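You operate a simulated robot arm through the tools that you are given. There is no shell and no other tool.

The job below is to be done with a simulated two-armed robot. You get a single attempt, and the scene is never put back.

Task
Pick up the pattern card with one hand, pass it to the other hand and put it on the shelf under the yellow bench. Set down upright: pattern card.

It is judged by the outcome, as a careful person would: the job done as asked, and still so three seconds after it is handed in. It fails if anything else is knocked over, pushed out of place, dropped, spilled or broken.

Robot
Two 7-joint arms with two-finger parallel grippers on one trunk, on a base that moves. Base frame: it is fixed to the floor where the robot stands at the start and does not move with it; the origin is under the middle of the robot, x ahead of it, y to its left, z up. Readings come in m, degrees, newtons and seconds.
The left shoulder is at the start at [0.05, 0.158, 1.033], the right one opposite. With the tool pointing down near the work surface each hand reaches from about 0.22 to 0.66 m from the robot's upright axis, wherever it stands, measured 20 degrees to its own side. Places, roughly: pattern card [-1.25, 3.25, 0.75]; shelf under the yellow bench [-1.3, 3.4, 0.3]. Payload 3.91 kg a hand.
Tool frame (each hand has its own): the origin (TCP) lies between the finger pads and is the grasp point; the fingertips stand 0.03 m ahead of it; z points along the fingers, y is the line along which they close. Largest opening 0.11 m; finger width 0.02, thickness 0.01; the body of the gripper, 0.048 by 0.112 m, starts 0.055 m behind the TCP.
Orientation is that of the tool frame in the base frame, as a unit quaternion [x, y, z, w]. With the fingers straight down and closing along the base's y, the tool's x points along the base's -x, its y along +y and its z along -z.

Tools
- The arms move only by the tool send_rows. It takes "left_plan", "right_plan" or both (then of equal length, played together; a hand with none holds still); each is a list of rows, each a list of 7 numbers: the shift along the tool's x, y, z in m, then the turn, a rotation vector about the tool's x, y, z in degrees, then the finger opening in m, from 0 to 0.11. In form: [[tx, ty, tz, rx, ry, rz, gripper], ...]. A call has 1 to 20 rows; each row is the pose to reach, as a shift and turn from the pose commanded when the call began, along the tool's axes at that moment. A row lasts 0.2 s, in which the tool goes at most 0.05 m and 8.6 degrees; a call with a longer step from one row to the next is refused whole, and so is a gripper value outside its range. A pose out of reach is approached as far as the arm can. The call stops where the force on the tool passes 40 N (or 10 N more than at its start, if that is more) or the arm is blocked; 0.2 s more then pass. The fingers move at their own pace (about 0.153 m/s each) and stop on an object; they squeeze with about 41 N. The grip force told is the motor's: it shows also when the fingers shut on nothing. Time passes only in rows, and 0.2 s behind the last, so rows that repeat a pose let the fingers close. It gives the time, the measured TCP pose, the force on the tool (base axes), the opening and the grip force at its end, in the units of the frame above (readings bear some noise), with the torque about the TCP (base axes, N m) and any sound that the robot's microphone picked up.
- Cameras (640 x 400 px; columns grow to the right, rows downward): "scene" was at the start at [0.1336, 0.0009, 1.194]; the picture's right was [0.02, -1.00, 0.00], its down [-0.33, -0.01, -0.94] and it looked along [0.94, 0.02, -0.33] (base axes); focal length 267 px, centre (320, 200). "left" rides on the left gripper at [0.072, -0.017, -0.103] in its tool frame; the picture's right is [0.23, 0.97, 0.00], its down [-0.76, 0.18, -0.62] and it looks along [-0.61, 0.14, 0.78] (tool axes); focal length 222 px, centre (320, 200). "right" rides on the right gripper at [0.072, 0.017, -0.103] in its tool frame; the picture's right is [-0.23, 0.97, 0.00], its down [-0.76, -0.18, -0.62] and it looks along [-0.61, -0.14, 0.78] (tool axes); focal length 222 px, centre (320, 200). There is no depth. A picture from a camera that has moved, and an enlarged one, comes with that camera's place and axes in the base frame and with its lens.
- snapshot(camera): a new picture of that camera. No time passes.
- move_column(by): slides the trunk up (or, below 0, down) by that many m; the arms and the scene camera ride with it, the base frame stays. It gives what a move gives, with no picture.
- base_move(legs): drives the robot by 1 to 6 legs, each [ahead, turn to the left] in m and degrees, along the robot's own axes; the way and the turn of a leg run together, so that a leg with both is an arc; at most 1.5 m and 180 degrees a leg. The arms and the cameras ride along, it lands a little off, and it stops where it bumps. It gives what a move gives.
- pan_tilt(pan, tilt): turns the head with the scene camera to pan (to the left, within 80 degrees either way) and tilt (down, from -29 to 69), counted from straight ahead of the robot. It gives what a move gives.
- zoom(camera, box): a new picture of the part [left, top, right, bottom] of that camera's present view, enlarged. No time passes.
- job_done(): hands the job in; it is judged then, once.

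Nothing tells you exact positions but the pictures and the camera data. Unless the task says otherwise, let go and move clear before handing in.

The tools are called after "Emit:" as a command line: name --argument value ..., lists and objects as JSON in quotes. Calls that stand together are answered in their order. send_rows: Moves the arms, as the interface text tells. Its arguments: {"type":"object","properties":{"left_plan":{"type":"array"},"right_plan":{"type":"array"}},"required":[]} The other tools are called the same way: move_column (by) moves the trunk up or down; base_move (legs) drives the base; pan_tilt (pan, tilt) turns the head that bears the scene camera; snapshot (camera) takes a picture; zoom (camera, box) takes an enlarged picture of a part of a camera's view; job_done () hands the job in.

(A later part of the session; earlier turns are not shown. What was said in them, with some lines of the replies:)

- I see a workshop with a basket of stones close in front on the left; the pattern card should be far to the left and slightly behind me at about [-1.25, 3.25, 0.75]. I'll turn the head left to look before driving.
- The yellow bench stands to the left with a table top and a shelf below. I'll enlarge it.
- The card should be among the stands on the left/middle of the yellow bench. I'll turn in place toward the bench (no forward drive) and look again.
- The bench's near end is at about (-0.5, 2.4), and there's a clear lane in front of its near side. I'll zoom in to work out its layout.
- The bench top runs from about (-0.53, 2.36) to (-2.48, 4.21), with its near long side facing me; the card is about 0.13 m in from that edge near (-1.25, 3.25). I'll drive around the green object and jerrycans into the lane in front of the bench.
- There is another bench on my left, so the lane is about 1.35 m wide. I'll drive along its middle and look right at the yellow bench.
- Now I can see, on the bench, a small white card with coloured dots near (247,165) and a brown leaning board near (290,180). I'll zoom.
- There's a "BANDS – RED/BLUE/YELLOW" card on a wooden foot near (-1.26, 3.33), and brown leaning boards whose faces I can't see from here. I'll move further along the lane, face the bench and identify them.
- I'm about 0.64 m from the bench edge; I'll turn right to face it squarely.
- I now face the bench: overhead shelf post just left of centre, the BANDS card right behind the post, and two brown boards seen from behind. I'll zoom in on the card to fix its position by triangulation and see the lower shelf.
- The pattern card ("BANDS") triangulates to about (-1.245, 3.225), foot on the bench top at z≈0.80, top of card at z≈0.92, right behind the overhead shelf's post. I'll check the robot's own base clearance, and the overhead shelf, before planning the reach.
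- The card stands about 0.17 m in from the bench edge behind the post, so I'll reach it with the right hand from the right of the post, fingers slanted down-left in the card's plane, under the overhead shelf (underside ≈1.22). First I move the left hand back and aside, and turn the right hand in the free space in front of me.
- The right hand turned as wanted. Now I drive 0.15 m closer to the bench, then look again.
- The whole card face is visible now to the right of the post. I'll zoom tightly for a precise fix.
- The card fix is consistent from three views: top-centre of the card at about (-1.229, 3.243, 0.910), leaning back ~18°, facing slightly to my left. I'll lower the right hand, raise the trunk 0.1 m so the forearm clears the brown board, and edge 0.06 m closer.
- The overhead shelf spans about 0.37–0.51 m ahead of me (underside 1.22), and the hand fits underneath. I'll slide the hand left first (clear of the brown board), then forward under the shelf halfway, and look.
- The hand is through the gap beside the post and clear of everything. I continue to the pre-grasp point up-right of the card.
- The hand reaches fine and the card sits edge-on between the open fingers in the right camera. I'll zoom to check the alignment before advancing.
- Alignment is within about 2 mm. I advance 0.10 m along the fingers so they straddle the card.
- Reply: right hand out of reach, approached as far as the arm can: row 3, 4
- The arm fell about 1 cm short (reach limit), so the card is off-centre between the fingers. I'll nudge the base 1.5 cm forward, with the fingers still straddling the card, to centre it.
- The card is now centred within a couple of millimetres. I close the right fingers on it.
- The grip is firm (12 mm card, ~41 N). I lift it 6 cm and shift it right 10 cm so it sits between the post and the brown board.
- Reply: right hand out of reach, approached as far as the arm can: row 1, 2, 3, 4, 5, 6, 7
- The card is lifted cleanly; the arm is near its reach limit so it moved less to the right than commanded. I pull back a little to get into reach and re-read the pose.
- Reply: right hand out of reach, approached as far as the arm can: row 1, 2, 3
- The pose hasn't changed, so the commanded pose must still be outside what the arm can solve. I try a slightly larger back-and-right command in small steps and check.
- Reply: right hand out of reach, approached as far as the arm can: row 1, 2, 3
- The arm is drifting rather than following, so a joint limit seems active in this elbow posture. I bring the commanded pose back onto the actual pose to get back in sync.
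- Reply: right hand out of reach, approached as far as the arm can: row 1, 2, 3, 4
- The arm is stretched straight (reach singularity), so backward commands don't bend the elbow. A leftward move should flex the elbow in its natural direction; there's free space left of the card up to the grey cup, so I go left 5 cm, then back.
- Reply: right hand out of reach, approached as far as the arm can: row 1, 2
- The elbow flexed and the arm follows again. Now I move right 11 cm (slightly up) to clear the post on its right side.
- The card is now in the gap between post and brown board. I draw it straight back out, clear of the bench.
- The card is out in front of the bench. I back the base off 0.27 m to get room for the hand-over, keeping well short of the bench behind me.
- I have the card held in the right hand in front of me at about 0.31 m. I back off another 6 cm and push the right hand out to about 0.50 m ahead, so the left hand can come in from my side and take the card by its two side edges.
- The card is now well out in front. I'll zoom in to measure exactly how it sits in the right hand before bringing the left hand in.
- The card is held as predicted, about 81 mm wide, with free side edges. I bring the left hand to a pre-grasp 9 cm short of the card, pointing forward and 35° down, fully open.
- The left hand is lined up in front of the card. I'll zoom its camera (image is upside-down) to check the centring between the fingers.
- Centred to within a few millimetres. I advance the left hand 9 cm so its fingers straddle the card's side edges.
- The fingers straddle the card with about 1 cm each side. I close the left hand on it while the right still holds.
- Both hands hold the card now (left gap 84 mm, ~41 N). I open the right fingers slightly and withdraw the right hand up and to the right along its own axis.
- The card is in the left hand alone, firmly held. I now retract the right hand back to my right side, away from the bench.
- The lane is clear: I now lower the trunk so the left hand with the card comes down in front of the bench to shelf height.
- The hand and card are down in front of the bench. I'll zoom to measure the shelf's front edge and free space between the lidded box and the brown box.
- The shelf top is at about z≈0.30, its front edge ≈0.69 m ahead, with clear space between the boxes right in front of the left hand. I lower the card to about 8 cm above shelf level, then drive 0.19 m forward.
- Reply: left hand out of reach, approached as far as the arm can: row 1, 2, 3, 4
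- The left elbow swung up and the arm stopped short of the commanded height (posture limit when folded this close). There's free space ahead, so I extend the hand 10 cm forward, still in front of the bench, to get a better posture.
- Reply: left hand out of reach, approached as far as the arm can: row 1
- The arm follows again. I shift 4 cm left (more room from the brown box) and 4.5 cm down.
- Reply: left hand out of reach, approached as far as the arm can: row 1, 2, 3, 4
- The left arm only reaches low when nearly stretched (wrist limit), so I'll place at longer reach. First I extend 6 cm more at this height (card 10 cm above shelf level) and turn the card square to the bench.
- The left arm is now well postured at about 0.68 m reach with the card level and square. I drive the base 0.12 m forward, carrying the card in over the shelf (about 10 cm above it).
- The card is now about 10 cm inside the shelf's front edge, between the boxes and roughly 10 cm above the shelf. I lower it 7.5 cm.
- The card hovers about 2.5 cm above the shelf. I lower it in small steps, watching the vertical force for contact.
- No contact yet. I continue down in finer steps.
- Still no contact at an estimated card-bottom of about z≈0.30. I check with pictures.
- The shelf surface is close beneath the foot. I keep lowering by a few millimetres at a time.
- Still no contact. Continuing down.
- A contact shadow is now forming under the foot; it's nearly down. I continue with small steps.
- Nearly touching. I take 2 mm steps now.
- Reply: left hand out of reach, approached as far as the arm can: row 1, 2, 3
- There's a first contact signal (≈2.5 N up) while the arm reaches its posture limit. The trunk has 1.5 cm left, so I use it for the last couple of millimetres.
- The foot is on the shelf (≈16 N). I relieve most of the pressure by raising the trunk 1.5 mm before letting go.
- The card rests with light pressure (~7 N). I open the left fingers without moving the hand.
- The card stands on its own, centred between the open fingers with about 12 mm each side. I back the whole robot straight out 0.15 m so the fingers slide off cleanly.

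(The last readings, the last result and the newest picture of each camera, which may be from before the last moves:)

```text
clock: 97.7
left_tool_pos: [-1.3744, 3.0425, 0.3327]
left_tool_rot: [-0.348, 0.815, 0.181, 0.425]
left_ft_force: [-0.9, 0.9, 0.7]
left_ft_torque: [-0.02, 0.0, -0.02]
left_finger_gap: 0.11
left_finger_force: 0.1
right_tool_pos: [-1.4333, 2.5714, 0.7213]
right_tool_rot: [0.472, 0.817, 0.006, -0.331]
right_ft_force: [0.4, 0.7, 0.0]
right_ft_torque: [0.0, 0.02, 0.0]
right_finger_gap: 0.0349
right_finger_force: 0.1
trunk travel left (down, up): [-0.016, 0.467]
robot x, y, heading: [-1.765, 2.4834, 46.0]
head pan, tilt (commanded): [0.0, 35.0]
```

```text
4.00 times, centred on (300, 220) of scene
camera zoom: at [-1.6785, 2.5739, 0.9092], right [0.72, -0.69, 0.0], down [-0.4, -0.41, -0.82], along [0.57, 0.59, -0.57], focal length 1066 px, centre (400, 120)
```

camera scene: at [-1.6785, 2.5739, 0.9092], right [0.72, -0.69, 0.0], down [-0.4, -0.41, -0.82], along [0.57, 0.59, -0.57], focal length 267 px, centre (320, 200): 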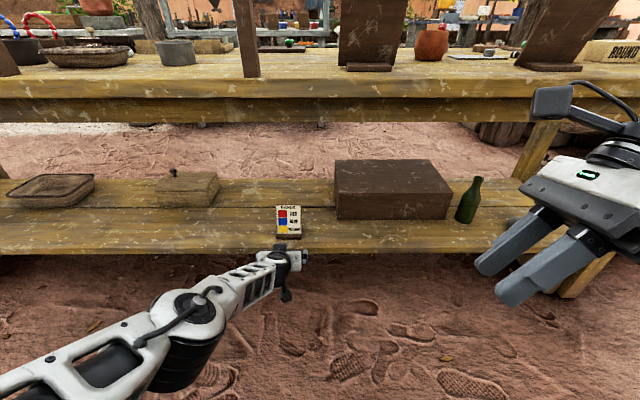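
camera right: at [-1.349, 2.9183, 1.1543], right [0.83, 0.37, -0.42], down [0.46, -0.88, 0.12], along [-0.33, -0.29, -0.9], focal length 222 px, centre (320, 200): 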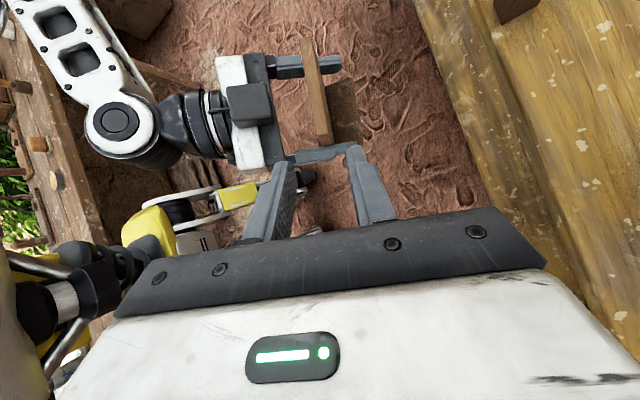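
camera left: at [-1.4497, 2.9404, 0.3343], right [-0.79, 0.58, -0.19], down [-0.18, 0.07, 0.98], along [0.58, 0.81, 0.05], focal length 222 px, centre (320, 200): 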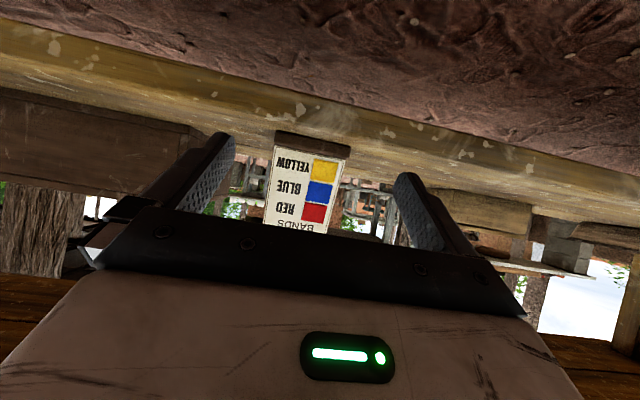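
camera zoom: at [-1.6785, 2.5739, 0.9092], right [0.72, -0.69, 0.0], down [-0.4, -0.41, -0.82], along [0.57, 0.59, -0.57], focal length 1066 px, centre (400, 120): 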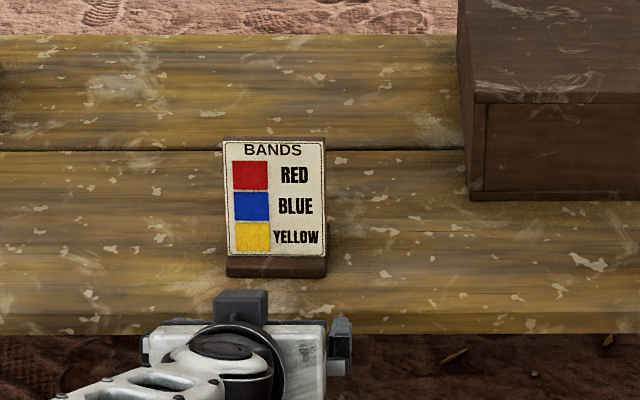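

The card stands upright on the shelf, and the hand is clear. I back off a little more and check that nothing else was disturbed.

Emit:
base_move --legs '[[-0.06, 0]]'

Emit:
pan_tilt --pan 0 --tilt 15

Emit:
snapshot --camera "scene"

Emit:
zoom --camera "scene" --box '[200, 200, 440, 350]'

```text
clock: 98.7
left_tool_pos: [-1.4152, 3.0009, 0.3341]
left_tool_rot: [-0.348, 0.815, 0.182, 0.426]
left_ft_force: [0.6, 0.3, -0.3]
left_ft_torque: [-0.04, 0.02, 0.02]
left_finger_gap: 0.11
left_finger_force: 0.1
right_tool_pos: [-1.4742, 2.5266, 0.7226]
right_tool_rot: [0.472, 0.817, 0.005, -0.331]
right_ft_force: [-0.6, -0.6, 0.0]
right_ft_torque: [-0.03, -0.01, 0.03]
right_finger_gap: 0.0348
right_finger_force: 0.0
trunk travel left (down, up): [-0.016, 0.467]
robot x, y, heading: [-1.8075, 2.44, 45.9]
head pan, tilt (commanded): [0.0, 35.0]
```

```text
clock: 99.5
left_tool_pos: [-1.4158, 2.9992, 0.3334]
left_tool_rot: [-0.349, 0.815, 0.182, 0.425]
left_ft_force: [0.0, -1.1, 0.1]
left_ft_torque: [0.01, 0.02, 0.02]
left_finger_gap: 0.1101
left_finger_force: 0.1
right_tool_pos: [-1.4742, 2.5278, 0.7217]
right_tool_rot: [0.472, 0.817, 0.005, -0.332]
right_ft_force: [0.2, -0.7, 0.0]
right_ft_torque: [-0.03, -0.03, 0.01]
right_finger_gap: 0.0348
right_finger_force: 0.0
trunk travel left (down, up): [-0.016, 0.467]
robot x, y, heading: [-1.8096, 2.4412, 46.0]
head pan, tilt (commanded): [0.0, 15.0]
```

```text
taken
camera scene: at [-1.7155, 2.5355, 0.9412], right [0.72, -0.69, 0.0], down [-0.18, -0.19, -0.97], along [0.67, 0.7, -0.26], focal length 267 px, centre (320, 200)
```

scene: 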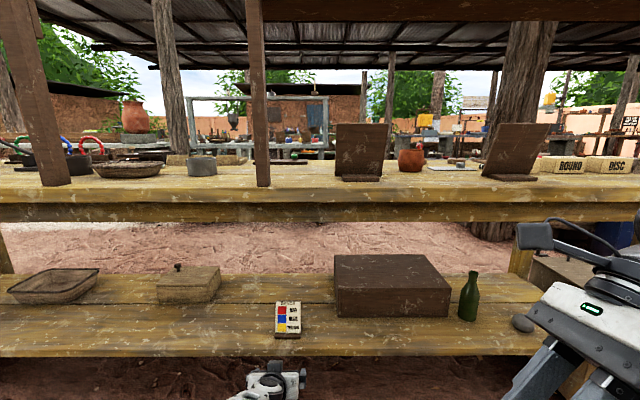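

```text
2.67 times, centred on (320, 275) of scene
camera zoom: at [-1.7155, 2.5355, 0.9412], right [0.72, -0.69, 0.0], down [-0.18, -0.19, -0.97], along [0.67, 0.7, -0.26], focal length 711 px, centre (320, 0)
```

zoom: 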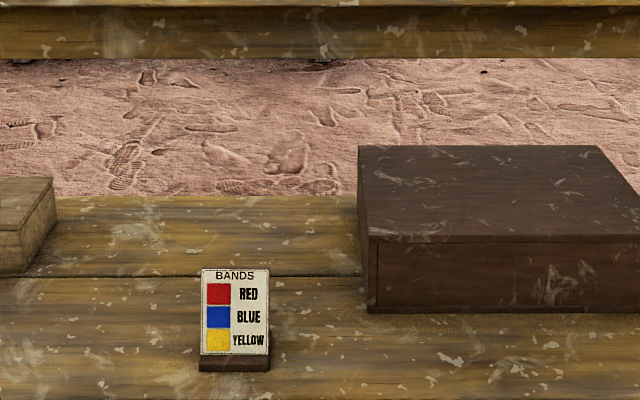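

The pattern card stands upright on the shelf under the yellow bench. Both hands are empty and clear, and everything else looks undisturbed. I'm handing the job in.

Emit:
job_done

```text
The job is handed in.
```

The pattern card is now on the shelf under the yellow bench, standing upright on its wooden foot. I took it to be the "BANDS – RED / BLUE / YELLOW" card, because its position matched the one given. I couldn't see the faces of the two brown boards nearby to rule them out.

- **Pick-up:** the right hand gripped the card from the right of the overhead-shelf post and lifted it off the bench top.
- **Hand-over:** the left hand took it by its two side edges in front of the bench, and then the right hand let go.
- **Placing:** the left hand set it about 10 cm in from the shelf's front edge, between the lidded box and the brown box, and then backed away.

Both hands are empty and clear of the bench. The last pictures showed the card standing on its own and nothing else knocked over or moved.
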